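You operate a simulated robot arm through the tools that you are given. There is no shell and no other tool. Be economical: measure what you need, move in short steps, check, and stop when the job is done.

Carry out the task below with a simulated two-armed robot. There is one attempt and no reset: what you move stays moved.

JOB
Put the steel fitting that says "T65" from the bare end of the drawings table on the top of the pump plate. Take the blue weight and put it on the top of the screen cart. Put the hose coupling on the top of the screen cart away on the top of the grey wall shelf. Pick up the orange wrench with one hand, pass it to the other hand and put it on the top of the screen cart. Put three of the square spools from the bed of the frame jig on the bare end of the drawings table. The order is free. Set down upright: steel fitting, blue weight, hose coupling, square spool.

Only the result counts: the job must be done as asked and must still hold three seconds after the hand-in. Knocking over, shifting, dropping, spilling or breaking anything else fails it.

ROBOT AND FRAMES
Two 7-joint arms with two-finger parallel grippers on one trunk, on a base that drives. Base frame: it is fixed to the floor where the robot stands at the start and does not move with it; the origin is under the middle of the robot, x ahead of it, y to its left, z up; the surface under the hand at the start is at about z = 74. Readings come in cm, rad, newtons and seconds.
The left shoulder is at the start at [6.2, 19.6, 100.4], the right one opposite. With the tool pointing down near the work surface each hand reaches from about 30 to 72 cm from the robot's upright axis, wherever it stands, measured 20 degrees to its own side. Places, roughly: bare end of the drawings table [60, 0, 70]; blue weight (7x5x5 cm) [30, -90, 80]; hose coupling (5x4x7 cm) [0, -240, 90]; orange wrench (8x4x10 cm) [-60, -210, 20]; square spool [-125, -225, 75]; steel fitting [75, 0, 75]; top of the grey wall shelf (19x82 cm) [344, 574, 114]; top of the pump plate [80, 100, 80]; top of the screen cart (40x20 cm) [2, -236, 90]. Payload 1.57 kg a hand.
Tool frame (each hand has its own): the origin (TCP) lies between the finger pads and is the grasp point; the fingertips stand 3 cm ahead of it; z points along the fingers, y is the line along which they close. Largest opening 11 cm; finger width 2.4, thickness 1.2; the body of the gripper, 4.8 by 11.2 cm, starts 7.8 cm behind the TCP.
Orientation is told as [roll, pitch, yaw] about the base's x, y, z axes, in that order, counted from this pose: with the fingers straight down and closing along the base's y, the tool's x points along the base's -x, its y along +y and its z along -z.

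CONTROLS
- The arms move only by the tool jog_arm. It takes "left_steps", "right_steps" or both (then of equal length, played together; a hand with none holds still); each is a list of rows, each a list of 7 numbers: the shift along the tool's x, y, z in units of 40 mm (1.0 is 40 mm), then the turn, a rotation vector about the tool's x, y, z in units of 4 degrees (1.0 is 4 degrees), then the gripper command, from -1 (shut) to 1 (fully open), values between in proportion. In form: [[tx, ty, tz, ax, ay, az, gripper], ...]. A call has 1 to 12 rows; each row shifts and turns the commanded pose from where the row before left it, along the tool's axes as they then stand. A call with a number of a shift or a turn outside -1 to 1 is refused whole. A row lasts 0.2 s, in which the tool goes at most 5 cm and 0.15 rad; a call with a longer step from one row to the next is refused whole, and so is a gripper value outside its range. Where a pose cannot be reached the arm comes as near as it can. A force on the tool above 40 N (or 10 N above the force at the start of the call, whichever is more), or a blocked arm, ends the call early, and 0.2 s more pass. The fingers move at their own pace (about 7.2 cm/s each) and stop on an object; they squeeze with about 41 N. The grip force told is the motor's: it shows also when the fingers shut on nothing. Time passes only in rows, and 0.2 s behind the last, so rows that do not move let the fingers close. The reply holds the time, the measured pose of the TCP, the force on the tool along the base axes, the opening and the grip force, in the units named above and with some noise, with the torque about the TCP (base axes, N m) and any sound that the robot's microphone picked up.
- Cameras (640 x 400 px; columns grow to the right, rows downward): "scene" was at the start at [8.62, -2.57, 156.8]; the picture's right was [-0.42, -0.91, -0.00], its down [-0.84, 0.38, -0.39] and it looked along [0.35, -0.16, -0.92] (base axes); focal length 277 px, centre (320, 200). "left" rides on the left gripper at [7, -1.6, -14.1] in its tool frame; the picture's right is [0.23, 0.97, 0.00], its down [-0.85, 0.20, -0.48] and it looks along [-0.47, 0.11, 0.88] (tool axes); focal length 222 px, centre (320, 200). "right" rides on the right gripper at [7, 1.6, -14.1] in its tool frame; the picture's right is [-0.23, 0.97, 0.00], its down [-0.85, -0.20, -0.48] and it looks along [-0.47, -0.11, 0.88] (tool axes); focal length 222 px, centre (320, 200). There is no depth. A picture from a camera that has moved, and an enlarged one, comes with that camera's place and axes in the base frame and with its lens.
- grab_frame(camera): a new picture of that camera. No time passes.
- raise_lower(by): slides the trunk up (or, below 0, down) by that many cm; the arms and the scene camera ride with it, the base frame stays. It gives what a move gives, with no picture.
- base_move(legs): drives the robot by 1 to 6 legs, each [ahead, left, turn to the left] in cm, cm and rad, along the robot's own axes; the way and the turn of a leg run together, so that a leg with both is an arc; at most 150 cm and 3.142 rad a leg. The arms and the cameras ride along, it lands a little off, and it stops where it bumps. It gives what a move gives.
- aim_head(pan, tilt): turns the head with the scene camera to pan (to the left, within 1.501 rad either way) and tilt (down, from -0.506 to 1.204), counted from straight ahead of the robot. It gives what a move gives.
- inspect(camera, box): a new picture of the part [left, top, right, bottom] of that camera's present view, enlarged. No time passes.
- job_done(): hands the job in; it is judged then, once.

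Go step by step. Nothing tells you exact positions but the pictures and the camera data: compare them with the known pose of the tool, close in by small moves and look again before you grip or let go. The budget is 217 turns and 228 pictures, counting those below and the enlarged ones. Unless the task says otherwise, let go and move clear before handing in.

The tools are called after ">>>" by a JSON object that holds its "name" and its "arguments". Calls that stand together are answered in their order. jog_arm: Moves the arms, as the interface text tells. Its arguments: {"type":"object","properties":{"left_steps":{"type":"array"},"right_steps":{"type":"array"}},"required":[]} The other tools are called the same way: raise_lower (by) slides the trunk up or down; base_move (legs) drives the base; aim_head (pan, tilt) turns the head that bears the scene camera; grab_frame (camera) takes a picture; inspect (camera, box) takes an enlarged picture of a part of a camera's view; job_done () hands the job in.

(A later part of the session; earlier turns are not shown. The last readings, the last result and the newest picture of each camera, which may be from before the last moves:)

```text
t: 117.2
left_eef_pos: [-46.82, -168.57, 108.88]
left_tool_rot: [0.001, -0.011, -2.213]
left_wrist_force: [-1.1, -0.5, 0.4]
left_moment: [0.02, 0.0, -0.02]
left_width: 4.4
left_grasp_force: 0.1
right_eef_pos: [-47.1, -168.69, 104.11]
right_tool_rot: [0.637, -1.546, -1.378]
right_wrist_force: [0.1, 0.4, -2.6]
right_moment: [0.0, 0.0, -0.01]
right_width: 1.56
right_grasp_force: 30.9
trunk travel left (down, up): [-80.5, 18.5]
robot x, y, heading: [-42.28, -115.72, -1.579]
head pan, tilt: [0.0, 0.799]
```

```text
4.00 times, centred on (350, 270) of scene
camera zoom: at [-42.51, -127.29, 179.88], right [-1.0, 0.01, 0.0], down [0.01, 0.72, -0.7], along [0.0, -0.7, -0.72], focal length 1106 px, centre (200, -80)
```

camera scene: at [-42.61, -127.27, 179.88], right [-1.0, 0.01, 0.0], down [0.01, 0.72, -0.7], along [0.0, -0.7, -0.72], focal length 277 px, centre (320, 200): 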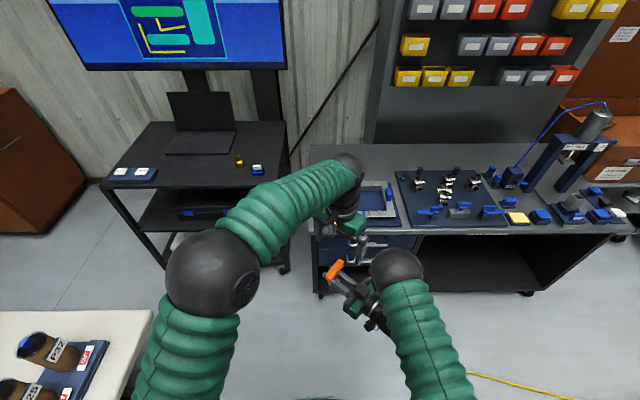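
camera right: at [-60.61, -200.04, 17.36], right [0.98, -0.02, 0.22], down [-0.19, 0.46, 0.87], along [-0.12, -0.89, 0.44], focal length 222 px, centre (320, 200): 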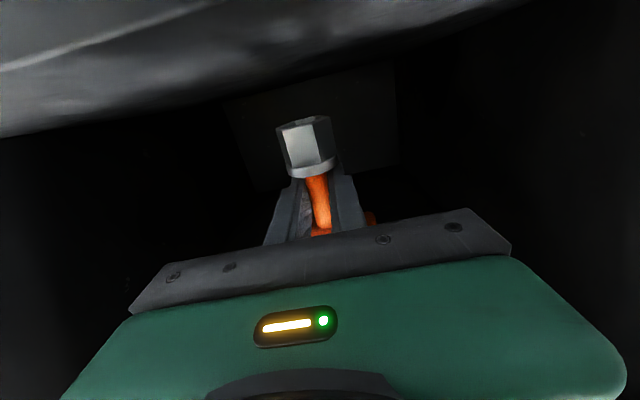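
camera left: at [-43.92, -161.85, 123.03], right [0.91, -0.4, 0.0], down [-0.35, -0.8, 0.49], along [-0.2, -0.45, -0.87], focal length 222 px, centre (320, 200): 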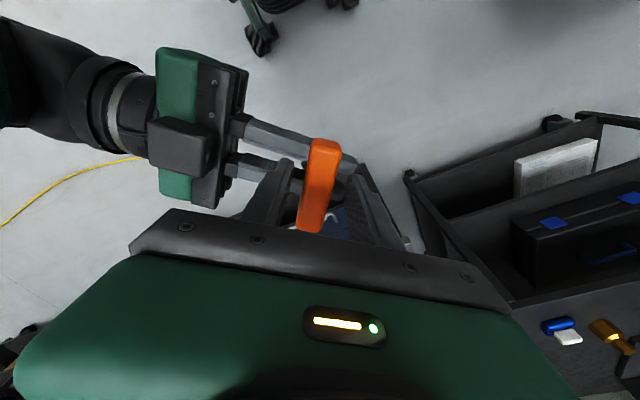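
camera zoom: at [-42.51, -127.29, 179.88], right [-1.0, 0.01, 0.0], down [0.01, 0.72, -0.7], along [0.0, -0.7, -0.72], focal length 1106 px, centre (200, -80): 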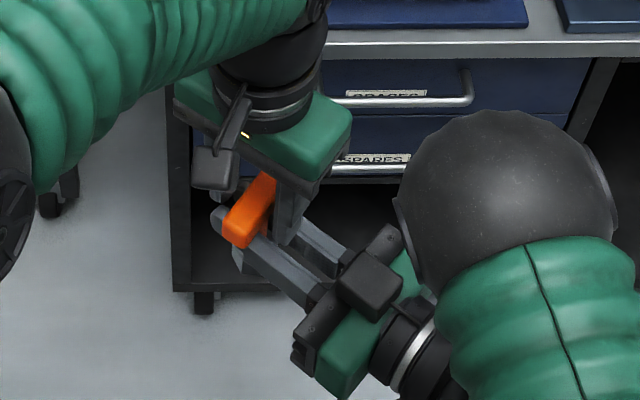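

Closing the left hand on the bar, then opening the right a little and withdrawing it along its own axis.

>>> {"name": "jog_arm", "arguments": {"left_steps": [[0, 0, 0, 0, 0, 0, -1], [0, 0, 0, 0, 0, 0, -1], [0, 0, 0, 0, 0, 0, -1], [0, 0, 0, 0, 0, 0, -1]]}}

>>> {"name": "jog_arm", "arguments": {"left_steps": [[0, 0, 0, 0, 0, 0, -1], [0, 0, 0, 0, 0, 0, -1], [0, 0, 0, 0, 0, 0, -1], [0, 0, 0, 0, 0, 0, -1], [0, 0, 0, 0, 0, 0, -1], [0, 0, 0, 0, 0, 0, -1], [0, 0, 0, 0, 0, 0, -1]], "right_steps": [[0, 0, 0, 0, 0, 0, -0.5], [0, 0, 0, 0, 0, 0, -0.2], [0, 0, 0, 0, 0, 0, -0.2], [0, 0, -0.5, 0, 0, 0, -0.2], [0, 0, -0.8, 0, 0, 0, -0.2], [0, 0, -0.9, 0, 0, 0, -0.2], [0, 0, -0.5, 0, 0, 0, -0.2]]}}

>>> {"name": "grab_frame", "arguments": {"camera": "scene"}}

>>> {"name": "grab_frame", "arguments": {"camera": "left"}}

```text
t: 118.2
left_eef_pos: [-46.95, -168.51, 109.05]
left_tool_rot: [-0.001, -0.008, -2.216]
left_wrist_force: [-9.3, 12.6, 4.5]
left_moment: [0.05, -0.05, 0.03]
left_width: 2.13
left_grasp_force: 34.9
right_eef_pos: [-47.02, -168.74, 104.06]
right_tool_rot: [0.632, -1.544, -1.375]
right_wrist_force: [9.8, -11.9, -6.1]
right_moment: [0.55, 0.53, 0.0]
right_width: 1.54
right_grasp_force: 31.1
trunk travel left (down, up): [-80.5, 18.5]
robot x, y, heading: [-42.16, -115.91, -1.577]
head pan, tilt: [0.0, 0.799]
```

```text
t: 119.8
left_eef_pos: [-46.92, -168.55, 109.0]
left_tool_rot: [0.001, -0.01, -2.214]
left_wrist_force: [0.3, -0.4, -0.2]
left_moment: [-0.01, -0.03, -0.05]
left_width: 2.16
left_grasp_force: 34.7
right_eef_pos: [-55.22, -161.27, 104.35]
right_tool_rot: [0.695, -1.545, -1.437]
right_wrist_force: [0.4, 0.6, -0.6]
right_moment: [-0.01, 0.02, -0.01]
right_width: 4.41
right_grasp_force: 0.0
trunk travel left (down, up): [-80.5, 18.5]
robot x, y, heading: [-42.02, -116.09, -1.582]
head pan, tilt: [0.0, 0.799]
```

```text
163 pictures are left
camera scene: at [-42.74, -127.27, 179.88], right [-1.0, 0.01, 0.0], down [0.01, 0.72, -0.7], along [0.0, -0.7, -0.72], focal length 277 px, centre (320, 200)
```

scene: 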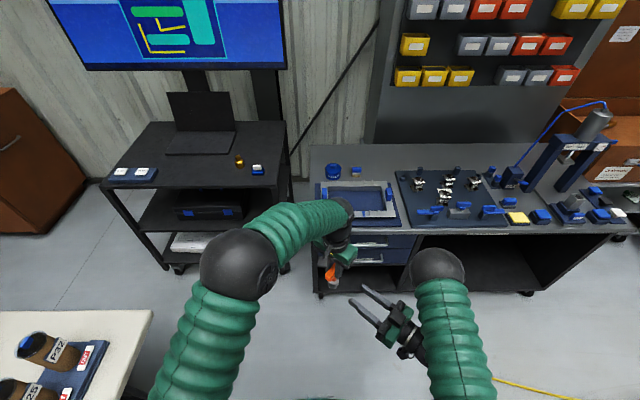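

```text
162 pictures are left
camera left: at [-44.05, -161.85, 123.02], right [0.92, -0.4, 0.0], down [-0.35, -0.8, 0.49], along [-0.2, -0.45, -0.87], focal length 222 px, centre (320, 200)
```

left: 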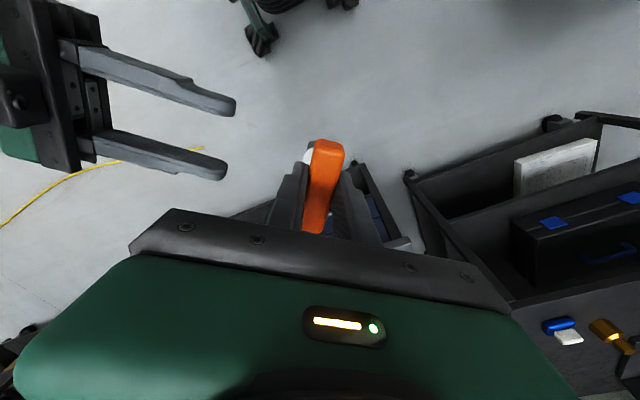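

The left hand holds the wrench. Now I'll move the right arm aside and turn it back to pointing down.

>>> {"name": "jog_arm", "arguments": {"right_steps": [[0, -0.67, -0.6, 0, 0, 0, 1], [0, -0.67, -0.6, 0, 0, 0, 1], [0, -0.67, -0.6, 0, 0, 0, 1], [0, -0.67, -0.6, 0, 0, 0, 1], [0, 0, 0, 1, 0, 0, 1], [0, 0, 0, 1, 0, 0, 1], [0, 0, 0, 1, 0, 0, 1], [0, 0, 0, 1, 0, 0, 1], [0, 0, 0, 1, 0, 0, 1], [0, 0, 0, 1, 0, 0, 1], [0, 0, 0, 1, 0, 0, 1], [0, 0, 0, 1, 0, 0, 1]]}}

>>> {"name": "jog_arm", "arguments": {"right_steps": [[0, 0, 0, 1, 0, 0, 1], [0, 0, 0, 1, 0, 0, 1], [0, 0, 0, 1, 0, 0, 1], [0, 0, 0, 1, 0, 0, 1], [0, 0, 0, 0, 1, 0, 1], [0, 0, 0, 0, 1, 0, 1], [0, 0, 0, 0, 1, 0, 1], [0, 0, 0, 0, 1, 0, 1], [0, 0, 0, 0, 1, 0, 1], [0, 0, 0, 0, 1, 0, 1], [0, 0, 0, 0, 1, 0, 1], [0, 0, 0, 0, 1, 0, 1]]}}

>>> {"name": "jog_arm", "arguments": {"right_steps": [[0, 0, 0, 0, 1, 0, 1], [0, 0, 0, 0, 1, 0, 1], [0, 0, 0, 0, 1, 0, 1], [0, 0, 0, 0, 1, 0, 1], [0, 0, 0, 0, 1, 0, 1], [0, 0, 0, 0, 1, 0, 1], [0, 0, 0, 0, 1, 0, 1], [0, 0, 0, 0, 1, 0, 1], [0, 0, 0, 0, 1, 0, 1], [0, 0, 0, 0, 1, 0, 1], [0, 0, 0, 0, 1, 0, 1], [0, 0, 0, 0, 1, 0, 1]]}}

>>> {"name": "grab_frame", "arguments": {"camera": "scene"}}

```text
t: 122.3
left_eef_pos: [-46.92, -168.47, 108.97]
left_tool_rot: [0.002, -0.01, -2.212]
left_wrist_force: [-0.1, 0.0, 0.3]
left_moment: [-0.01, -0.01, -0.02]
left_width: 2.16
left_grasp_force: 35.0
right_eef_pos: [-69.29, -162.91, 104.27]
right_tool_rot: [0.074, -1.544, -1.378]
right_wrist_force: [0.3, -1.1, 0.3]
right_moment: [0.02, -0.01, 0.02]
right_width: 11.02
right_grasp_force: 0.0
trunk travel left (down, up): [-80.5, 18.5]
robot x, y, heading: [-42.24, -116.03, -1.577]
head pan, tilt: [0.0, 0.799]
```

```text
t: 125.0
left_eef_pos: [-46.89, -168.49, 109.04]
left_tool_rot: [0.002, -0.011, -2.215]
left_wrist_force: [0.1, 1.4, -0.1]
left_moment: [0.02, 0.0, 0.01]
left_width: 2.12
left_grasp_force: 34.7
right_eef_pos: [-69.39, -162.71, 104.34]
right_tool_rot: [-0.008, -0.986, -1.574]
right_wrist_force: [0.1, 0.7, 0.0]
right_moment: [-0.01, 0.02, 0.04]
right_width: 11.01
right_grasp_force: 0.0
trunk travel left (down, up): [-80.5, 18.5]
robot x, y, heading: [-42.47, -116.1, -1.577]
head pan, tilt: [0.0, 0.799]
```

```text
t: 127.5
left_eef_pos: [-46.85, -168.51, 108.82]
left_tool_rot: [0.001, -0.009, -2.215]
left_wrist_force: [0.3, 1.4, 0.7]
left_moment: [0.04, 0.0, 0.0]
left_width: 2.14
left_grasp_force: 34.5
right_eef_pos: [-69.33, -162.8, 104.18]
right_tool_rot: [-0.006, -0.148, -1.578]
right_wrist_force: [0.8, -1.1, 0.2]
right_moment: [0.01, 0.01, 0.02]
right_width: 10.96
right_grasp_force: 0.0
trunk travel left (down, up): [-80.5, 18.5]
robot x, y, heading: [-42.39, -115.72, -1.578]
head pan, tilt: [0.0, 0.799]
```

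```text
161 pictures are left
camera scene: at [-42.61, -127.36, 179.87], right [-1.0, 0.01, 0.0], down [0.01, 0.72, -0.69], along [0.0, -0.69, -0.72], focal length 277 px, centre (320, 200)
```

scene: 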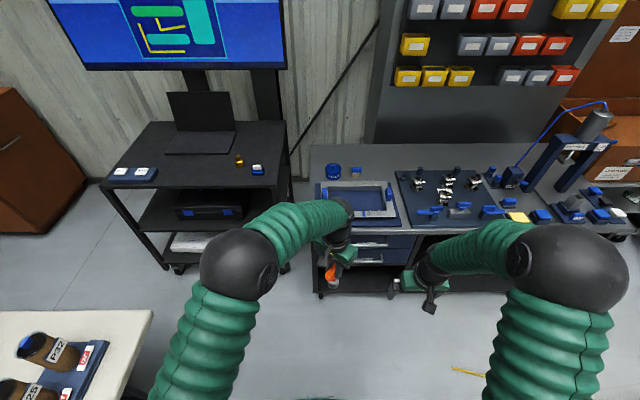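

>>> {"name": "inspect", "arguments": {"camera": "scene", "box": [280, 220, 400, 320]}}

>>> {"name": "inspect", "arguments": {"camera": "left", "box": [240, 110, 400, 250]}}

```text
4.00 times, centred on (340, 270) of scene
camera zoom: at [-42.61, -127.36, 179.87], right [-1.0, 0.01, 0.0], down [0.01, 0.72, -0.69], along [0.0, -0.69, -0.72], focal length 1106 px, centre (240, -80)
```

zoom: 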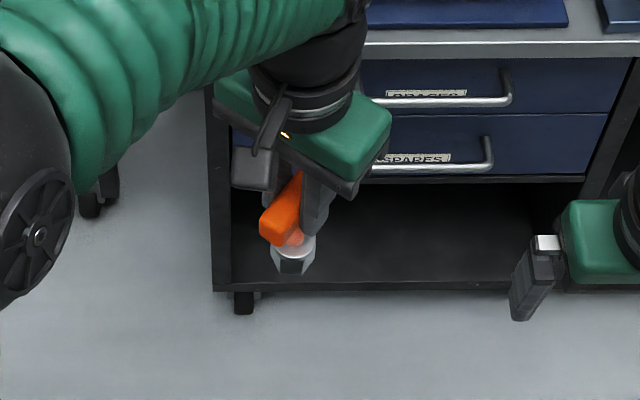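

```text
2.86 times, centred on (320, 180) of left
camera zoom: at [-43.97, -161.91, 123.0], right [0.91, -0.4, 0.0], down [-0.35, -0.8, 0.49], along [-0.2, -0.45, -0.87], focal length 635 px, centre (320, 257)
```

zoom: 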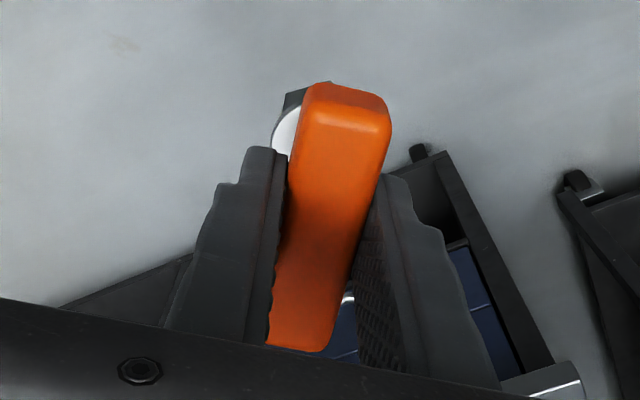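

Wrench is firmly held and upright. I'll shift it left, raise, and drive to the cart.

>>> {"name": "jog_arm", "arguments": {"left_steps": [[0.57, 0.76, 0, 0, 0, 0, -1], [0.57, 0.76, 0, 0, 0, 0, -1], [0.57, 0.76, 0, 0, 0, 0, -1], [0.57, 0.76, 0, 0, 0, 0, -1], [0.57, 0.76, 0, 0, 0, 0, -1]], "right_steps": [[0, -0.4, 0, 0, 1, 0, 1], [0.5, -0.4, 0, 0, 1, 0, 1], [0.5, -0.4, 0, 0, 0, 0, 1], [0.5, -0.4, 0, 0, 0, 0, 1], [0, 0, 0, 0, 0, 0, 1]]}}

>>> {"name": "raise_lower", "arguments": {"by": 10}}

>>> {"name": "base_move", "arguments": {"legs": [[0, 36, 0], [62, 0, 0]]}}

>>> {"name": "aim_head", "arguments": {"pan": 0.15, "tilt": 0.95}}

>>> {"name": "grab_frame", "arguments": {"camera": "scene"}}

>>> {"name": "grab_frame", "arguments": {"camera": "left"}}

```text
t: 128.8
left_eef_pos: [-28.04, -168.58, 108.94]
left_tool_rot: [0.0, -0.01, -2.218]
left_wrist_force: [0.6, -0.5, 0.8]
left_moment: [-0.01, 0.03, 0.01]
left_width: 2.13
left_grasp_force: 34.0
right_eef_pos: [-75.53, -156.79, 104.29]
right_tool_rot: [-0.005, -0.006, -1.58]
right_wrist_force: [0.2, -0.5, -0.2]
right_moment: [0.0, 0.03, 0.03]
right_width: 11.01
right_grasp_force: 0.0
trunk travel left (down, up): [-80.5, 18.5]
robot x, y, heading: [-42.6, -115.84, -1.578]
head pan, tilt: [0.0, 0.799]
```

```text
t: 130.1
left_eef_pos: [-28.25, -168.58, 118.93]
left_tool_rot: [0.002, -0.01, -2.216]
left_wrist_force: [-0.4, -0.2, -1.7]
left_moment: [0.01, -0.03, 0.0]
left_width: 2.15
left_grasp_force: 34.7
right_eef_pos: [-75.66, -156.73, 114.2]
right_tool_rot: [-0.004, -0.007, -1.58]
right_wrist_force: [0.0, 0.2, 0.5]
right_moment: [-0.01, 0.0, 0.01]
right_width: 10.99
right_grasp_force: 0.0
trunk travel left (down, up): [-90.5, 8.5]
robot x, y, heading: [-42.44, -115.92, -1.58]
head pan, tilt: [0.0, 0.799]
```

```text
t: 135.5
left_eef_pos: [8.57, -230.13, 118.98]
left_tool_rot: [-0.001, -0.014, -2.216]
left_wrist_force: [-0.2, 1.1, -2.3]
left_moment: [0.03, 0.01, 0.0]
left_width: 2.15
left_grasp_force: 34.4
right_eef_pos: [-38.9, -218.38, 114.52]
right_tool_rot: [-0.008, -0.011, -1.577]
right_wrist_force: [0.2, 0.5, 0.7]
right_moment: [-0.03, -0.01, 0.01]
right_width: 11.02
right_grasp_force: 0.1
trunk travel left (down, up): [-90.5, 8.5]
robot x, y, heading: [-6.05, -177.58, -1.573]
head pan, tilt: [0.0, 0.799]
```

```text
t: 136.2
left_eef_pos: [8.08, -230.16, 119.0]
left_tool_rot: [0.004, -0.01, -2.213]
left_wrist_force: [0.9, 1.2, -1.2]
left_moment: [0.0, 0.05, -0.01]
left_width: 2.16
left_grasp_force: 34.4
right_eef_pos: [-39.32, -218.46, 114.24]
right_tool_rot: [-0.005, -0.009, -1.579]
right_wrist_force: [-1.2, -0.3, -0.9]
right_moment: [0.04, 0.0, -0.02]
right_width: 11.01
right_grasp_force: 0.0
trunk travel left (down, up): [-90.5, 8.5]
robot x, y, heading: [-5.41, -177.77, -1.578]
head pan, tilt: [0.15, 0.949]
```

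```text
158 pictures are left
camera scene: at [-5.29, -188.18, 188.74], right [-0.99, -0.14, 0.0], down [-0.11, 0.81, -0.58], along [0.08, -0.58, -0.81], focal length 277 px, centre (320, 200)
```

scene: 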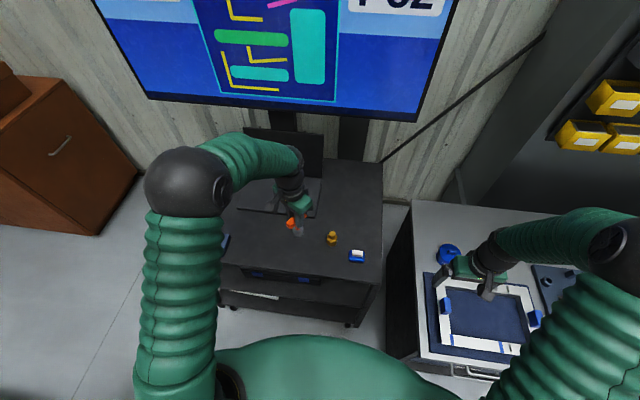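

```text
157 pictures are left
camera left: at [11.03, -223.51, 133.07], right [0.92, -0.4, 0.0], down [-0.35, -0.8, 0.49], along [-0.2, -0.45, -0.87], focal length 222 px, centre (320, 200)
```

left: 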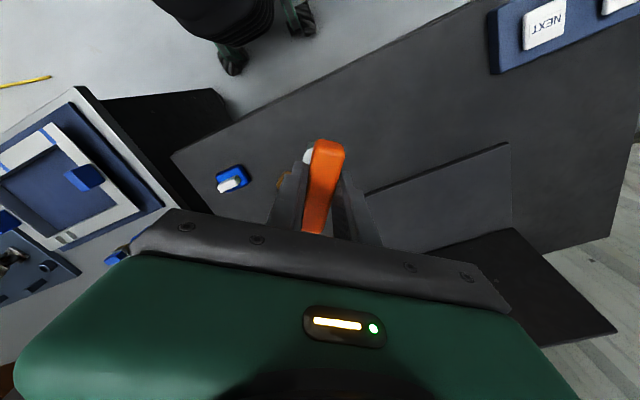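

Laptop edge is at y≈-247, so I'll set the wrench at about [10, -234]. Moving over and descending, then feeling for contact.

>>> {"name": "jog_arm", "arguments": {"left_steps": [[-0.475, 0.5, 0, 0, 0, 0, -1], [0, 0.45, 0.5, 0, 0, 0, -1], [0, 0, 1, 0, 0, 0, -1], [0, 0, 1, 0, 0, 0, -1], [0, 0, 1, 0, 0, 0, -1], [0, 0, 0.9, 0, 0, 0, -1], [0, 0, 0, 0, 0, 0, -1]]}}

>>> {"name": "inspect", "arguments": {"camera": "scene", "box": [220, 160, 400, 290]}}

>>> {"name": "jog_arm", "arguments": {"left_steps": [[0, 0, 0.08, 0, 0, 0, -1], [0, 0, 0.08, 0, 0, 0, -1], [0, 0, 0.08, 0, 0, 0, -1], [0, 0, 0.08, 0, 0, 0, -1], [0, 0, 0.08, 0, 0, 0, -1]]}}

```text
t: 137.8
left_eef_pos: [9.96, -234.21, 101.3]
left_tool_rot: [0.003, -0.011, -2.215]
left_wrist_force: [0.0, 0.4, -2.3]
left_moment: [0.01, 0.02, -0.02]
left_width: 2.14
left_grasp_force: 34.4
right_eef_pos: [-39.2, -218.54, 114.31]
right_tool_rot: [-0.007, -0.009, -1.579]
right_wrist_force: [-0.2, -0.4, 0.3]
right_moment: [0.02, 0.02, 0.01]
right_width: 11.02
right_grasp_force: 0.0
trunk travel left (down, up): [-90.5, 8.5]
robot x, y, heading: [-5.66, -177.84, -1.571]
head pan, tilt: [0.15, 0.949]
```

```text
3.08 times, centred on (310, 225) of scene
camera zoom: at [-5.02, -188.34, 188.73], right [-0.99, -0.14, 0.0], down [-0.12, 0.81, -0.58], along [0.08, -0.57, -0.81], focal length 851 px, centre (351, 123)
```

zoom: 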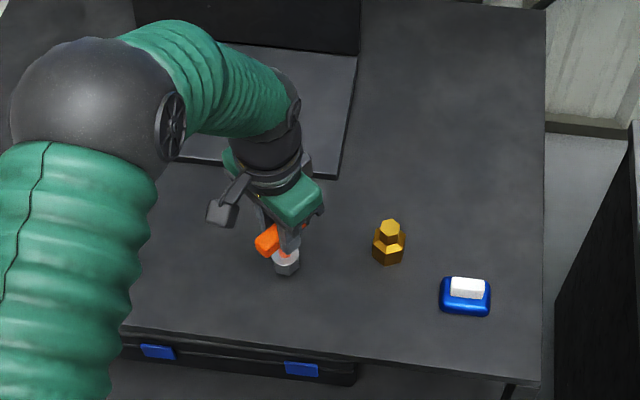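

```text
t: 139.0
left_eef_pos: [9.94, -234.27, 99.84]
left_tool_rot: [0.003, -0.01, -2.215]
left_wrist_force: [0.3, -0.4, 0.9]
left_moment: [-0.17, -0.03, 0.02]
left_width: 2.16
left_grasp_force: 34.5
right_eef_pos: [-39.25, -218.46, 114.28]
right_tool_rot: [-0.005, -0.011, -1.58]
right_wrist_force: [0.1, -0.1, 1.2]
right_moment: [-0.02, 0.0, 0.02]
right_width: 11.0
right_grasp_force: 0.1
trunk travel left (down, up): [-90.5, 8.5]
robot x, y, heading: [-5.58, -177.81, -1.577]
head pan, tilt: [0.15, 0.949]
```

>>> {"name": "jog_arm", "arguments": {"left_steps": [[0, 0, 0.06, 0, 0, 0, -1], [0, 0, 0.06, 0, 0, 0, -1], [0, 0, 0, 0, 0, 0, -1]]}}

>>> {"name": "grab_frame", "arguments": {"camera": "left"}}

```text
t: 139.8
left_eef_pos: [10.02, -234.06, 99.58]
left_tool_rot: [0.005, -0.015, -2.213]
left_wrist_force: [5.8, -2.1, 33.8]
left_moment: [-0.11, 0.05, 0.0]
left_width: 2.06
left_grasp_force: 34.5
right_eef_pos: [-39.23, -218.33, 114.42]
right_tool_rot: [-0.006, -0.011, -1.577]
right_wrist_force: [-0.1, -0.5, 0.0]
right_moment: [0.0, 0.03, -0.02]
right_width: 10.98
right_grasp_force: 0.0
trunk travel left (down, up): [-90.5, 8.5]
robot x, y, heading: [-5.91, -177.67, -1.58]
head pan, tilt: [0.15, 0.949]
```

```text
155 pictures are left
camera left: at [12.99, -227.4, 113.61], right [0.92, -0.4, 0.0], down [-0.35, -0.8, 0.49], along [-0.2, -0.45, -0.87], focal length 222 px, centre (320, 200)
```

left: 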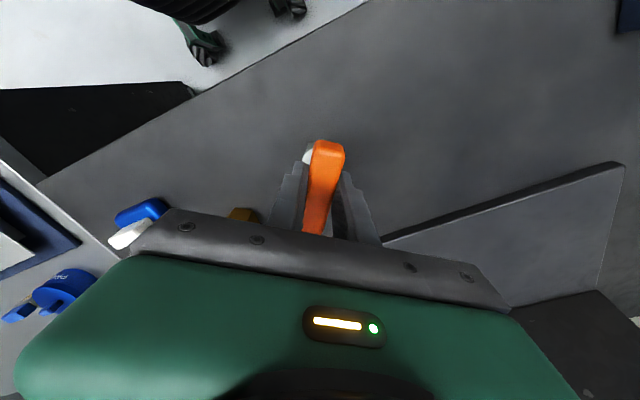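

Firm contact. Relieve a little, open gently and lift straight up.

>>> {"name": "jog_arm", "arguments": {"left_steps": [[0, 0, -0.06, 0, 0, 0, -1], [0, 0, 0, 0, 0, 0, -1], [0, 0, 0, 0, 0, 0, -0.5], [0, 0, 0, 0, 0, 0, -0.3], [0, 0, 0, 0, 0, 0, 0.1], [0, 0, 0, 0, 0, 0, 0.1], [0, 0, -0.5, 0, 0, 0, 0.1], [0, 0, -1, 0, 0, 0, 0.1], [0, 0, -1, 0, 0, 0, 0.1], [0, 0, -1, 0, 0, 0, 0.1], [0, 0, -1, 0, 0, 0, 0.1]]}}

>>> {"name": "grab_frame", "arguments": {"camera": "left"}}

>>> {"name": "grab_frame", "arguments": {"camera": "scene"}}

```text
t: 142.2
left_eef_pos: [10.25, -234.01, 117.54]
left_tool_rot: [0.002, -0.012, -2.216]
left_wrist_force: [-0.8, 0.1, -0.5]
left_moment: [0.0, 0.0, 0.0]
left_width: 6.05
left_grasp_force: 0.0
right_eef_pos: [-39.24, -218.5, 114.36]
right_tool_rot: [-0.006, -0.011, -1.579]
right_wrist_force: [-0.5, -0.1, 0.8]
right_moment: [-0.01, 0.01, -0.01]
right_width: 11.02
right_grasp_force: 0.0
trunk travel left (down, up): [-90.5, 8.5]
robot x, y, heading: [-6.1, -177.1, -1.582]
head pan, tilt: [0.15, 0.949]
```

```text
154 pictures are left
camera left: at [13.16, -227.31, 131.63], right [0.92, -0.4, 0.0], down [-0.35, -0.8, 0.49], along [-0.2, -0.45, -0.87], focal length 222 px, centre (320, 200)
```

left: 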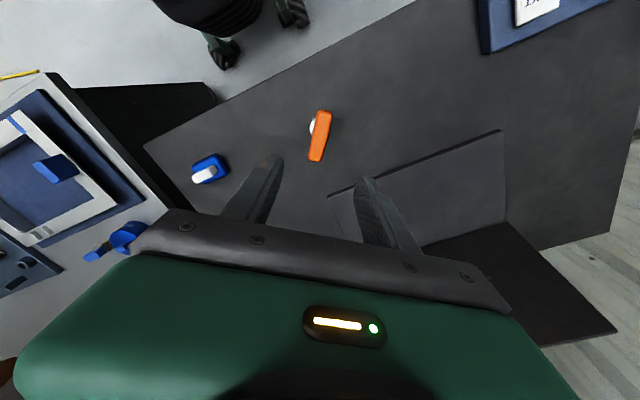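

```text
153 pictures are left
camera scene: at [-5.05, -188.11, 188.74], right [-0.99, -0.14, 0.0], down [-0.12, 0.81, -0.58], along [0.08, -0.57, -0.81], focal length 277 px, centre (320, 200)
```

scene: 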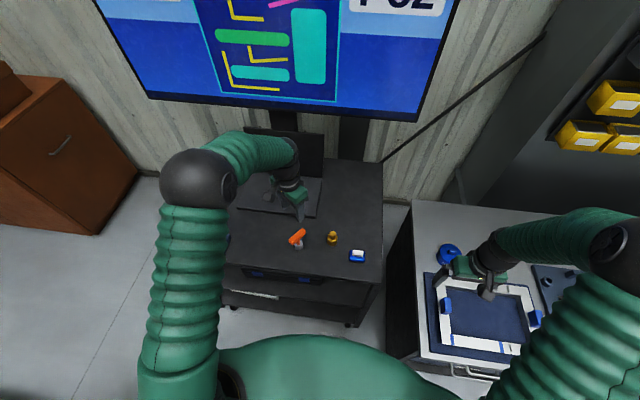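

Wrench stands on the cart. Next the spools: I'll straighten the left hand and drive round to the frame jig.

>>> {"name": "base_move", "arguments": {"legs": [[-40, 0, 0], [0, -110, 0], [8, 0, 0]]}}

>>> {"name": "jog_arm", "arguments": {"left_steps": [[0.3, 0.3, 0, 0, 0, -1, 1], [0.3, 0.3, 0, 0, 0, -1, 1], [0.3, 0.3, 0, 0, 0, -1, 1], [0.3, 0.3, 0, 0, 0, -1, 1], [0.3, 0.3, 0, 0, 0, -1, 1], [0.3, 0.3, 0, 0, 0, -1, 1], [0, 0, 0, 0, 0, -1, 1], [0, 0, 0, 0, 0, -1, 1], [0, 0, 0, 0, 0, -1, 1]]}}

>>> {"name": "aim_head", "arguments": {"pan": 0, "tilt": 0.95}}

>>> {"name": "grab_frame", "arguments": {"camera": "scene"}}

```text
t: 150.7
left_eef_pos: [-101.93, -199.82, 118.25]
left_tool_rot: [0.009, -0.02, -2.206]
left_wrist_force: [0.5, -0.1, 0.4]
left_moment: [-0.02, -0.01, -0.02]
left_width: 6.05
left_grasp_force: 0.1
right_eef_pos: [-151.51, -184.68, 114.84]
right_tool_rot: [-0.006, -0.024, -1.572]
right_wrist_force: [0.2, 0.7, 1.3]
right_moment: [-0.07, -0.01, -0.02]
right_width: 11.01
right_grasp_force: 0.1
trunk travel left (down, up): [-90.5, 8.5]
robot x, y, heading: [-118.92, -145.03, -1.569]
head pan, tilt: [0.15, 0.949]
```

```text
t: 152.7
left_eef_pos: [-92.34, -197.87, 117.62]
left_tool_rot: [-0.004, -0.011, -1.577]
left_wrist_force: [-0.6, 0.1, 0.2]
left_moment: [-0.02, -0.03, -0.02]
left_width: 11.01
left_grasp_force: 0.1
right_eef_pos: [-151.36, -185.89, 114.39]
right_tool_rot: [-0.008, -0.013, -1.57]
right_wrist_force: [-0.3, -0.1, 0.1]
right_moment: [-0.01, 0.0, 0.01]
right_width: 11.01
right_grasp_force: 0.1
trunk travel left (down, up): [-90.5, 8.5]
robot x, y, heading: [-118.79, -145.02, -1.572]
head pan, tilt: [0.15, 0.949]
```

```text
t: 153.4
left_eef_pos: [-92.18, -197.82, 117.54]
left_tool_rot: [-0.006, -0.01, -1.578]
left_wrist_force: [-0.1, 0.1, 0.5]
left_moment: [-0.01, 0.01, -0.07]
left_width: 10.97
left_grasp_force: 0.1
right_eef_pos: [-151.52, -185.94, 114.32]
right_tool_rot: [-0.006, -0.011, -1.572]
right_wrist_force: [0.3, -0.3, 0.5]
right_moment: [-0.01, -0.02, 0.01]
right_width: 11.0
right_grasp_force: 0.0
trunk travel left (down, up): [-90.5, 8.5]
robot x, y, heading: [-118.37, -144.69, -1.567]
head pan, tilt: [0.0, 0.949]
```

```text
152 pictures are left
camera scene: at [-118.66, -155.55, 188.73], right [-1.0, 0.0, 0.0], down [0.0, 0.81, -0.58], along [0.0, -0.58, -0.81], focal length 277 px, centre (320, 200)
```

scene: 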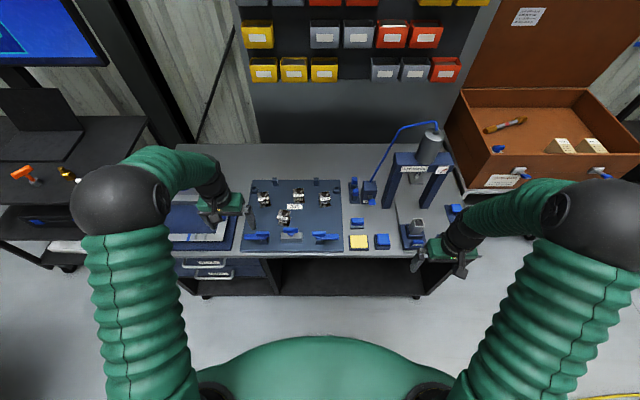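

>>> {"name": "inspect", "arguments": {"camera": "scene", "box": [240, 170, 360, 260]}}

>>> {"name": "inspect", "arguments": {"camera": "scene", "box": [255, 180, 335, 230]}}

```text
4.44 times, centred on (300, 215) of scene
camera zoom: at [-118.66, -155.55, 188.73], right [-1.0, 0.0, 0.0], down [0.0, 0.81, -0.58], along [0.0, -0.58, -0.81], focal length 1229 px, centre (409, 133)
```

zoom: 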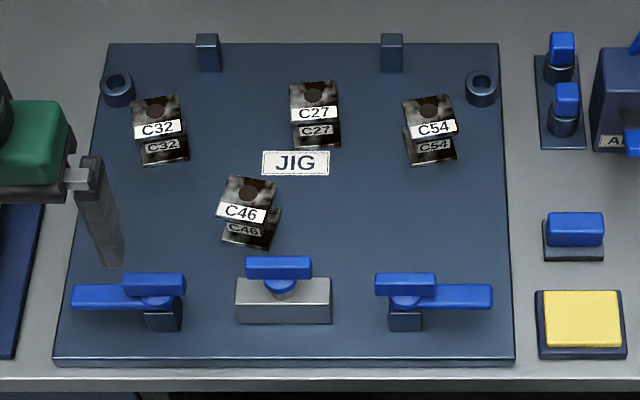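

```text
8.00 times, centred on (295, 205) of scene
camera zoom: at [-118.66, -155.55, 188.73], right [-1.0, 0.0, 0.0], down [0.0, 0.81, -0.58], along [0.0, -0.58, -0.81], focal length 2212 px, centre (520, 160)
```

zoom: 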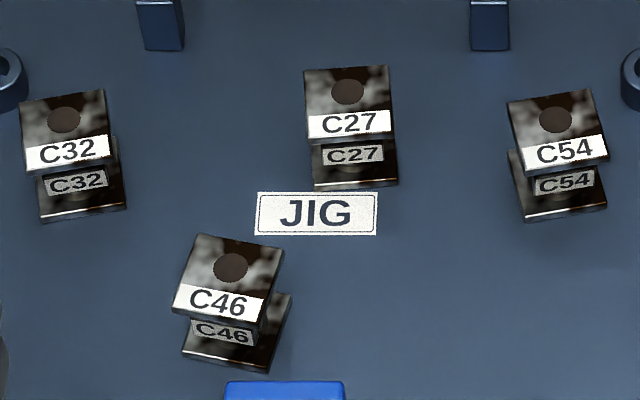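

Spools C32, C27, C54, C46 stand on the bed (z≈79, tops ≈84), each about 5 cm square. I'll take C32 with the left and C54 with the right; pulling the hands inward and driving up.

>>> {"name": "jog_arm", "arguments": {"left_steps": [[0, -0.75, 0, 0, 0, 0, 1], [0, -0.75, 0, 0, 0, -0.7, 1], [0, -0.75, 0, 0, 0, -1, 1], [0, -0.75, 0, 0, 0, -1, 1], [0, 0, 0, 0, 0, -0.7, 1]], "right_steps": [[0, 0.9, 0, 0, 0, 0, 1], [0, 0.9, 0, 0, 0, -0.3, 1], [0, 0.9, 0, 0, 0, -0.9, 1], [0, 0.9, 0, 0, 0, -0.9, 1], [0, 0.5, 0, 0, 0, -0.9, 1]]}}

>>> {"name": "base_move", "arguments": {"legs": [[30, 12, 0]]}}

>>> {"name": "grab_frame", "arguments": {"camera": "left"}}

>>> {"name": "grab_frame", "arguments": {"camera": "right"}}

>>> {"name": "grab_frame", "arguments": {"camera": "scene"}}

```text
t: 154.6
left_eef_pos: [-104.22, -198.23, 117.77]
left_tool_rot: [-0.009, -0.011, -1.338]
left_wrist_force: [-0.2, 0.6, 0.1]
left_moment: [0.02, 0.03, 0.03]
left_width: 10.98
left_grasp_force: 0.1
right_eef_pos: [-134.95, -185.27, 114.38]
right_tool_rot: [-0.011, -0.009, -1.362]
right_wrist_force: [0.5, 0.0, -0.5]
right_moment: [0.01, 0.02, 0.02]
right_width: 10.98
right_grasp_force: 0.0
trunk travel left (down, up): [-90.5, 8.5]
robot x, y, heading: [-118.58, -145.13, -1.569]
head pan, tilt: [0.0, 0.949]
```

```text
t: 156.8
left_eef_pos: [-92.13, -227.91, 117.83]
left_tool_rot: [-0.005, -0.013, -1.336]
left_wrist_force: [-0.1, -0.4, 0.3]
left_moment: [-0.02, -0.01, 0.01]
left_width: 11.01
left_grasp_force: 0.1
right_eef_pos: [-123.05, -215.12, 114.29]
right_tool_rot: [-0.006, -0.011, -1.357]
right_wrist_force: [-1.1, 0.4, 0.5]
right_moment: [-0.02, 0.03, 0.03]
right_width: 10.99
right_grasp_force: 0.1
trunk travel left (down, up): [-90.5, 8.5]
robot x, y, heading: [-106.04, -175.17, -1.565]
head pan, tilt: [0.0, 0.949]
```

```text
149 pictures are left
camera left: at [-95.37, -221.28, 131.89], right [0.89, 0.45, -0.01], down [0.39, -0.78, 0.49], along [0.21, -0.44, -0.87], focal length 222 px, centre (320, 200)
```

left: 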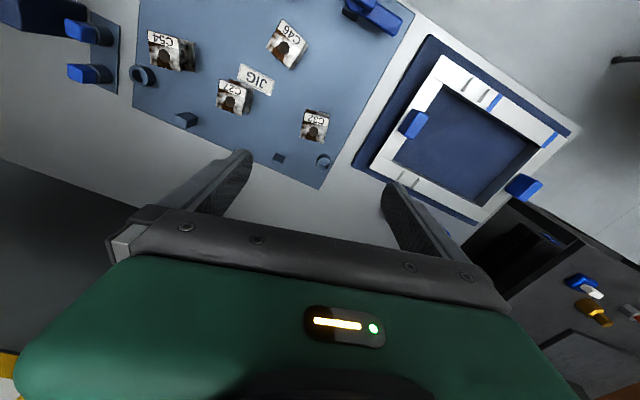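

```text
148 pictures are left
camera right: at [-122.79, -207.76, 128.35], right [1.0, -0.02, 0.0], down [-0.01, -0.87, 0.49], along [-0.01, -0.49, -0.87], focal length 222 px, centre (320, 200)
```

right: 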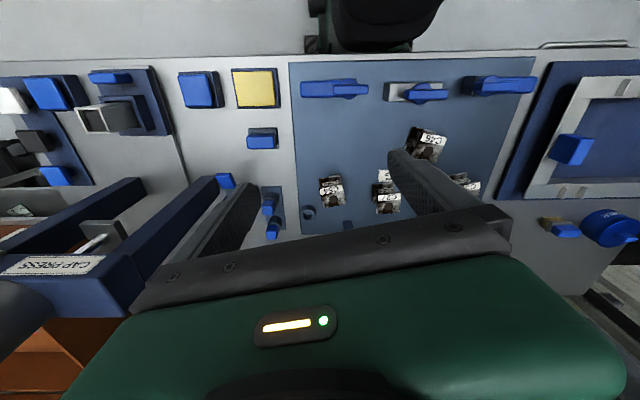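

```text
147 pictures are left
camera scene: at [-106.98, -185.06, 188.76], right [-1.0, 0.0, 0.0], down [0.0, 0.81, -0.58], along [0.01, -0.58, -0.81], focal length 277 px, centre (320, 200)
```

scene: 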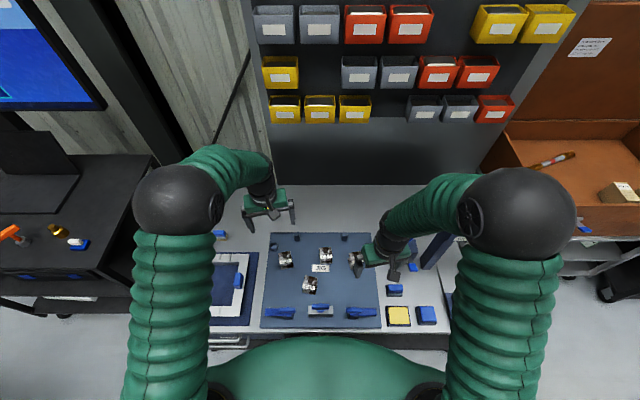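

>>> {"name": "inspect", "arguments": {"camera": "left", "box": [270, 90, 370, 160]}}

>>> {"name": "inspect", "arguments": {"camera": "scene", "box": [260, 235, 340, 285]}}

>>> {"name": "inspect", "arguments": {"camera": "right", "box": [290, 120, 450, 230]}}

```text
5.71 times, centred on (320, 125) of left
camera zoom: at [-95.37, -221.28, 131.89], right [0.89, 0.45, -0.01], down [0.39, -0.78, 0.49], along [0.21, -0.44, -0.87], focal length 1269 px, centre (320, 629)
```

zoom: 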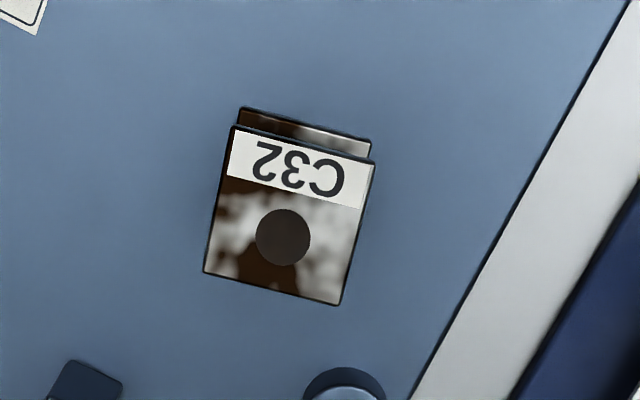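

```text
8.00 times, centred on (300, 260) of scene
camera zoom: at [-106.98, -185.06, 188.76], right [-1.0, 0.0, 0.0], down [0.0, 0.81, -0.58], along [0.01, -0.58, -0.81], focal length 2212 px, centre (480, -280)
```

zoom: 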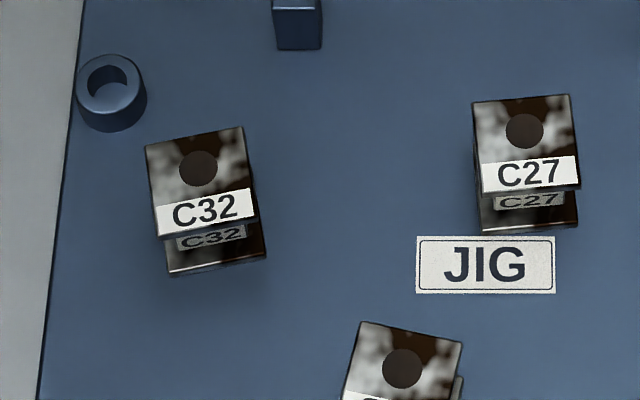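

```text
3.64 times, centred on (370, 175) of right
camera zoom: at [-122.79, -207.76, 128.35], right [1.0, -0.02, 0.0], down [-0.01, -0.87, 0.49], along [-0.01, -0.49, -0.87], focal length 808 px, centre (138, 291)
```

zoom: 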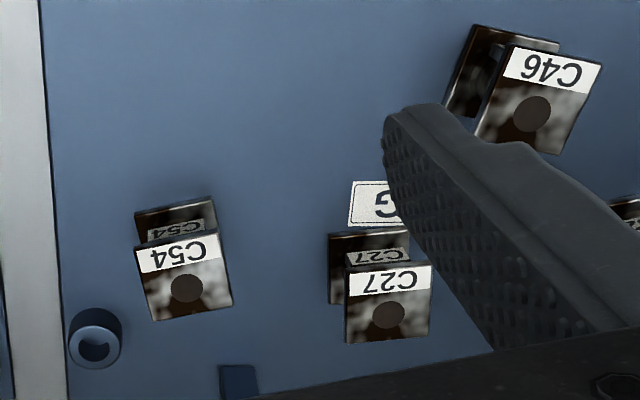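

Triangulation puts the spool tops near z≈87, C32 at [-92.4, -230], C54 at [-120.5, -230]. I'll bring both hands above them at z≈103 and look again.

>>> {"name": "jog_arm", "arguments": {"left_steps": [[-0.25, -0.1, 0.5, 0, 0, 0, 0.6], [-0.25, -0.09, 0.6, 0, 0, 0, 0.6], [0, 0, 0.8, 0, 0, 0, 0.6], [0, 0, 0.8, 0, 0, 0, 0.6], [0, 0, 0.8, 0, 0, 0, 0.6], [0, 0, 0, 0, 0, 0, 0.6]], "right_steps": [[-0.95, -0.18, 0, 0, 0, 0.6, 0.6], [-0.95, 0, 0, 0, 0, 0, 0.6], [-0.95, 0, 0.2, 0, 0, 0, 0.6], [-0.95, 0, 0.3, 0, 0, 0, 0.6], [0, 0, 0.9, 0, 0, 0, 0.6], [0, 0, 0.9, 0, 0, 0, 0.6]]}}

>>> {"name": "inspect", "arguments": {"camera": "left", "box": [200, 80, 440, 230]}}

>>> {"name": "inspect", "arguments": {"camera": "right", "box": [200, 80, 440, 230]}}

```text
t: 158.2
left_eef_pos: [-92.02, -230.53, 103.67]
left_tool_rot: [-0.011, -0.01, -1.336]
left_wrist_force: [-0.9, -0.8, -0.3]
left_moment: [-0.02, 0.01, -0.02]
left_width: 8.76
left_grasp_force: 0.1
right_eef_pos: [-120.47, -230.45, 105.14]
right_tool_rot: [-0.011, -0.01, -1.399]
right_wrist_force: [-0.7, -0.3, -0.1]
right_moment: [-0.03, 0.02, 0.0]
right_width: 8.77
right_grasp_force: 0.0
trunk travel left (down, up): [-90.5, 8.5]
robot x, y, heading: [-106.6, -174.68, -1.569]
head pan, tilt: [0.0, 0.949]
```

```text
2.67 times, centred on (320, 155) of left
camera zoom: at [-95.11, -223.95, 117.7], right [0.89, 0.45, -0.01], down [0.4, -0.78, 0.49], along [0.21, -0.44, -0.87], focal length 592 px, centre (320, 320)
```

zoom: 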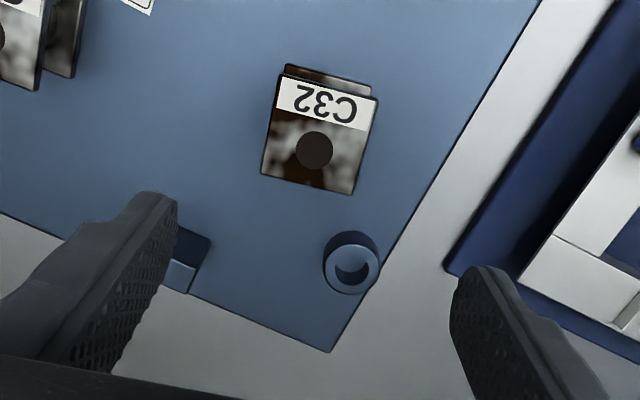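

```text
2.67 times, centred on (320, 155) of right
camera zoom: at [-119.9, -223.12, 119.12], right [1.0, -0.06, -0.01], down [-0.05, -0.87, 0.49], along [-0.03, -0.49, -0.87], focal length 592 px, centre (320, 320)
```

zoom: 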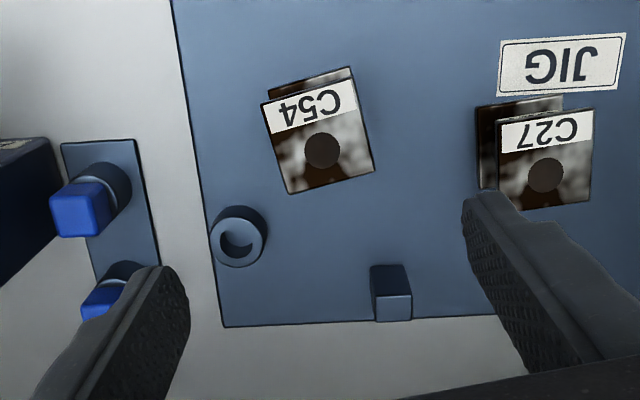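

Both aligned within a few mm; trimming yaw and offsets and lowering to TCP z≈92.

>>> {"name": "jog_arm", "arguments": {"left_steps": [[0.17, -0.09, 0.3, 0, 0, 0.9, 0.6], [0, 0, 0.8, 0, 0, 0, 0.6], [0, 0, 0.9, 0, 0, 0, 0.6], [0, 0, 0.9, 0, 0, 0, 0.6], [0, 0, 0, 0, 0, 0, 0.6]], "right_steps": [[0.08, 0, 0.5, 0, 0, -1, 0.6], [0, 0, 0.9, 0, 0, -0.2, 0.6], [0, 0, 0.95, 0, 0, 0, 0.6], [0, 0, 0.95, 0, 0, 0, 0.6], [0, 0, 0, 0, 0, 0, 0.6]]}}

>>> {"name": "inspect", "arguments": {"camera": "left", "box": [200, 80, 440, 230]}}

>>> {"name": "inspect", "arguments": {"camera": "right", "box": [200, 80, 440, 230]}}

>>> {"name": "inspect", "arguments": {"camera": "scene", "box": [230, 210, 410, 320]}}

```text
t: 159.4
left_eef_pos: [-92.71, -229.97, 91.94]
left_tool_rot: [-0.009, -0.012, -1.4]
left_wrist_force: [-0.5, 0.0, -0.2]
left_moment: [0.0, -0.01, 0.01]
left_width: 8.78
left_grasp_force: 0.1
right_eef_pos: [-120.54, -230.16, 92.08]
right_tool_rot: [-0.008, -0.009, -1.316]
right_wrist_force: [-0.6, 1.0, -0.3]
right_moment: [0.02, 0.02, 0.01]
right_width: 8.8
right_grasp_force: 0.1
trunk travel left (down, up): [-90.5, 8.5]
robot x, y, heading: [-106.0, -174.69, -1.568]
head pan, tilt: [0.0, 0.949]
```

```text
2.67 times, centred on (320, 155) of left
camera zoom: at [-95.45, -223.17, 106.03], right [0.92, 0.39, -0.01], down [0.35, -0.8, 0.49], along [0.18, -0.45, -0.87], focal length 592 px, centre (320, 320)
```

zoom: 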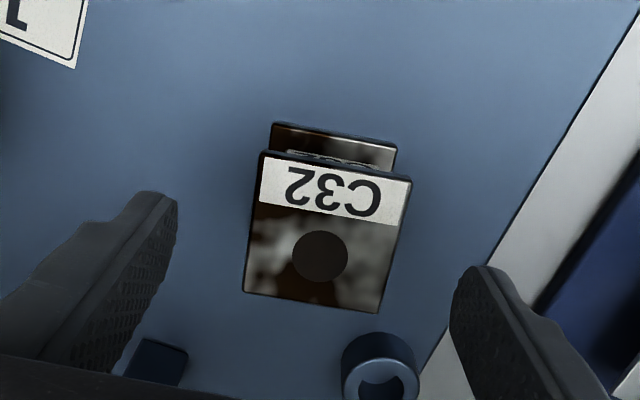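

```text
2.67 times, centred on (320, 155) of right
camera zoom: at [-120.62, -222.86, 106.07], right [1.0, 0.03, -0.01], down [0.03, -0.87, 0.49], along [0.01, -0.49, -0.87], focal length 592 px, centre (320, 320)
```

zoom: 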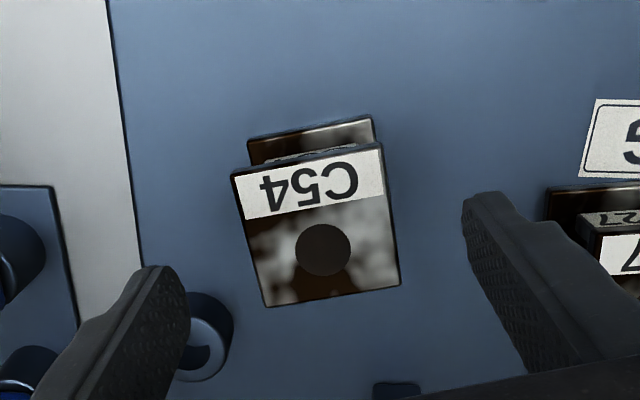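

```text
3.56 times, centred on (320, 265) of scene
camera zoom: at [-106.2, -185.69, 188.73], right [-1.0, 0.0, 0.0], down [0.0, 0.81, -0.58], along [0.0, -0.58, -0.81], focal length 983 px, centre (320, -31)
```

zoom: 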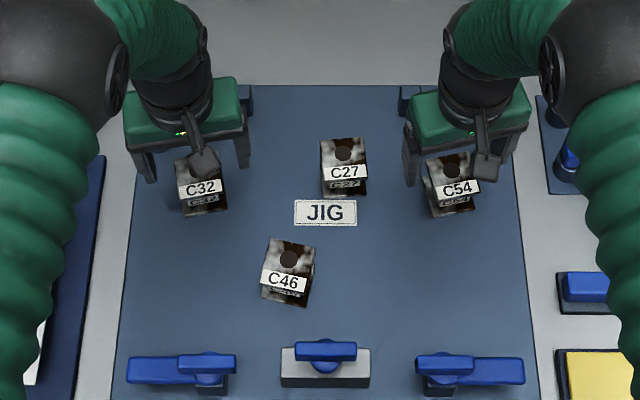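

Consistent: tops at ≈87.4, bed ≈82.3. Descending to TCP 86.3 with both hands.

>>> {"name": "jog_arm", "arguments": {"left_steps": [[0.06, 0, 0.5, 0, 0, 0, 0.6], [0, 0, 0.5, 0, 0, 0, 0.6], [0, 0, 0.4, 0, 0, 0, 0.6], [0, 0, 0, 0, 0, 0, 0.6]], "right_steps": [[0.06, 0, 0.5, 0, 0, 0, 0.6], [0, 0, 0.5, 0, 0, 0, 0.6], [0, 0, 0.44, 0, 0, 0, 0.6], [0, 0, 0, 0, 0, 0, 0.6]]}}

>>> {"name": "grab_frame", "arguments": {"camera": "left"}}

>>> {"name": "grab_frame", "arguments": {"camera": "right"}}

```text
t: 160.4
left_eef_pos: [-92.73, -229.59, 86.5]
left_tool_rot: [-0.009, -0.01, -1.4]
left_wrist_force: [0.1, -0.7, -0.4]
left_moment: [-0.01, 0.0, 0.01]
left_width: 8.81
left_grasp_force: 0.1
right_eef_pos: [-120.9, -230.2, 86.23]
right_tool_rot: [-0.011, -0.008, -1.316]
right_wrist_force: [0.6, -0.6, 0.7]
right_moment: [-0.02, -0.03, 0.0]
right_width: 8.81
right_grasp_force: 0.0
trunk travel left (down, up): [-90.5, 8.5]
robot x, y, heading: [-106.51, -174.79, -1.562]
head pan, tilt: [0.0, 0.949]
```

```text
138 pictures are left
camera left: at [-95.46, -222.86, 100.57], right [0.92, 0.39, -0.01], down [0.35, -0.8, 0.49], along [0.18, -0.45, -0.87], focal length 222 px, centre (320, 200)
```

left: 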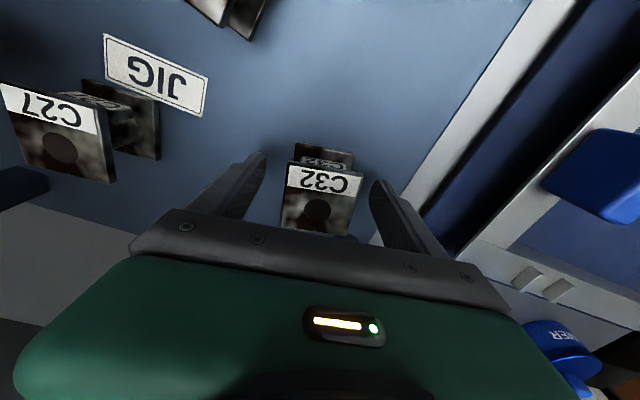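

```text
137 pictures are left
camera right: at [-120.78, -222.89, 100.29], right [1.0, 0.03, -0.01], down [0.03, -0.87, 0.49], along [0.01, -0.49, -0.87], focal length 222 px, centre (320, 200)
```

right: 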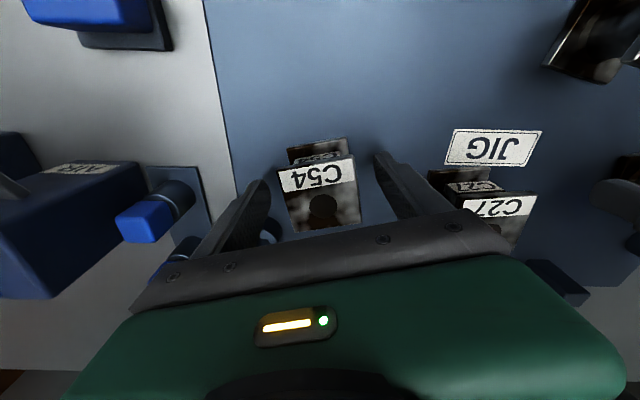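

Both spools between the fingers. Closing both, then a small lift.

>>> {"name": "jog_arm", "arguments": {"left_steps": [[0, 0, 0, 0, 0, 0, -1], [0, 0, 0, 0, 0, 0, -1], [0, 0, 0, 0, 0, 0, -1], [0, 0, 0, 0, 0, 0, -1], [0, 0, -0.5, 0, 0, 0, -1], [0, 0, -1, 0, 0, 0, -1], [0, 0, -1, 0, 0, 0, -1], [0, 0, -1, 0, 0, 0, -1], [0, 0, -1, 0, 0, 0, -1], [0, 0, -1, 0, 0, 0, -1], [0, 0, -1, 0, 0, 0, -1]], "right_steps": [[0, 0, 0, 0, 0, 0, -1], [0, 0, 0, 0, 0, 0, -1], [0, 0, 0, 0, 0, 0, -1], [0, 0, 0, 0, 0, 0, -1], [0, 0, -0.5, 0, 0, 0, -1], [0, 0, -1, 0, 0, 0, -1], [0, 0, -1, 0, 0, 0, -1], [0, 0, -1, 0, 0, 0, -1], [0, 0, -1, 0, 0, 0, -1], [0, 0, -1, 0, 0, 0, -1], [0, 0, -1, 0, 0, 0, -1]]}}

>>> {"name": "grab_frame", "arguments": {"camera": "left"}}

>>> {"name": "grab_frame", "arguments": {"camera": "right"}}

>>> {"name": "grab_frame", "arguments": {"camera": "scene"}}

```text
t: 162.8
left_eef_pos: [-92.52, -229.27, 112.61]
left_tool_rot: [-0.006, -0.01, -1.399]
left_wrist_force: [0.1, -0.5, -0.9]
left_moment: [-0.03, -0.01, 0.01]
left_width: 5.0
left_grasp_force: 41.1
right_eef_pos: [-120.69, -229.69, 112.61]
right_tool_rot: [-0.011, -0.011, -1.316]
right_wrist_force: [1.0, -0.3, -1.4]
right_moment: [-0.02, -0.01, -0.03]
right_width: 4.95
right_grasp_force: 41.5
trunk travel left (down, up): [-90.5, 8.5]
robot x, y, heading: [-106.29, -174.62, -1.565]
head pan, tilt: [0.0, 0.949]
```

```text
136 pictures are left
camera left: at [-95.28, -222.44, 126.72], right [0.92, 0.39, -0.01], down [0.35, -0.8, 0.49], along [0.18, -0.45, -0.87], focal length 222 px, centre (320, 200)
```

left: 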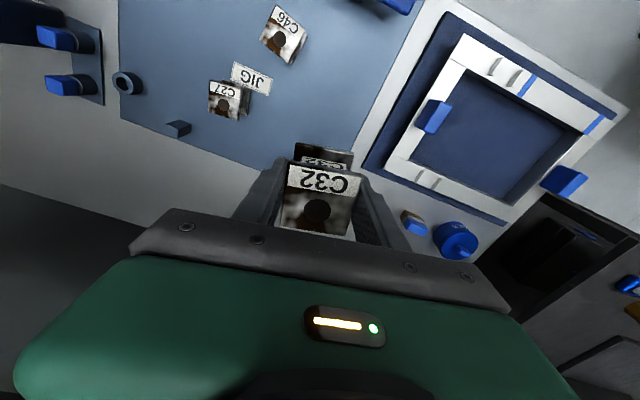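

```text
135 pictures are left
camera right: at [-120.77, -222.35, 126.59], right [1.0, 0.03, -0.01], down [0.03, -0.87, 0.49], along [0.01, -0.49, -0.87], focal length 222 px, centre (320, 200)
```

right: 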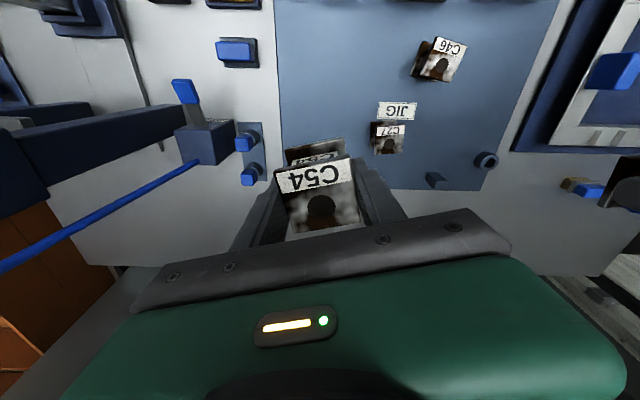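

```text
134 pictures are left
camera scene: at [-106.19, -185.38, 188.73], right [-1.0, 0.0, 0.0], down [0.0, 0.81, -0.58], along [0.0, -0.58, -0.81], focal length 277 px, centre (320, 200)
```

scene: 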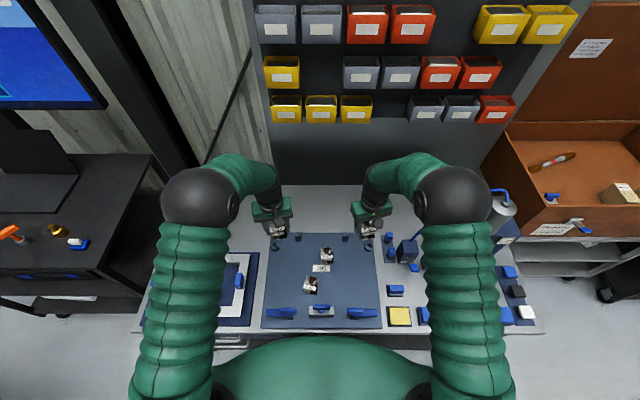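

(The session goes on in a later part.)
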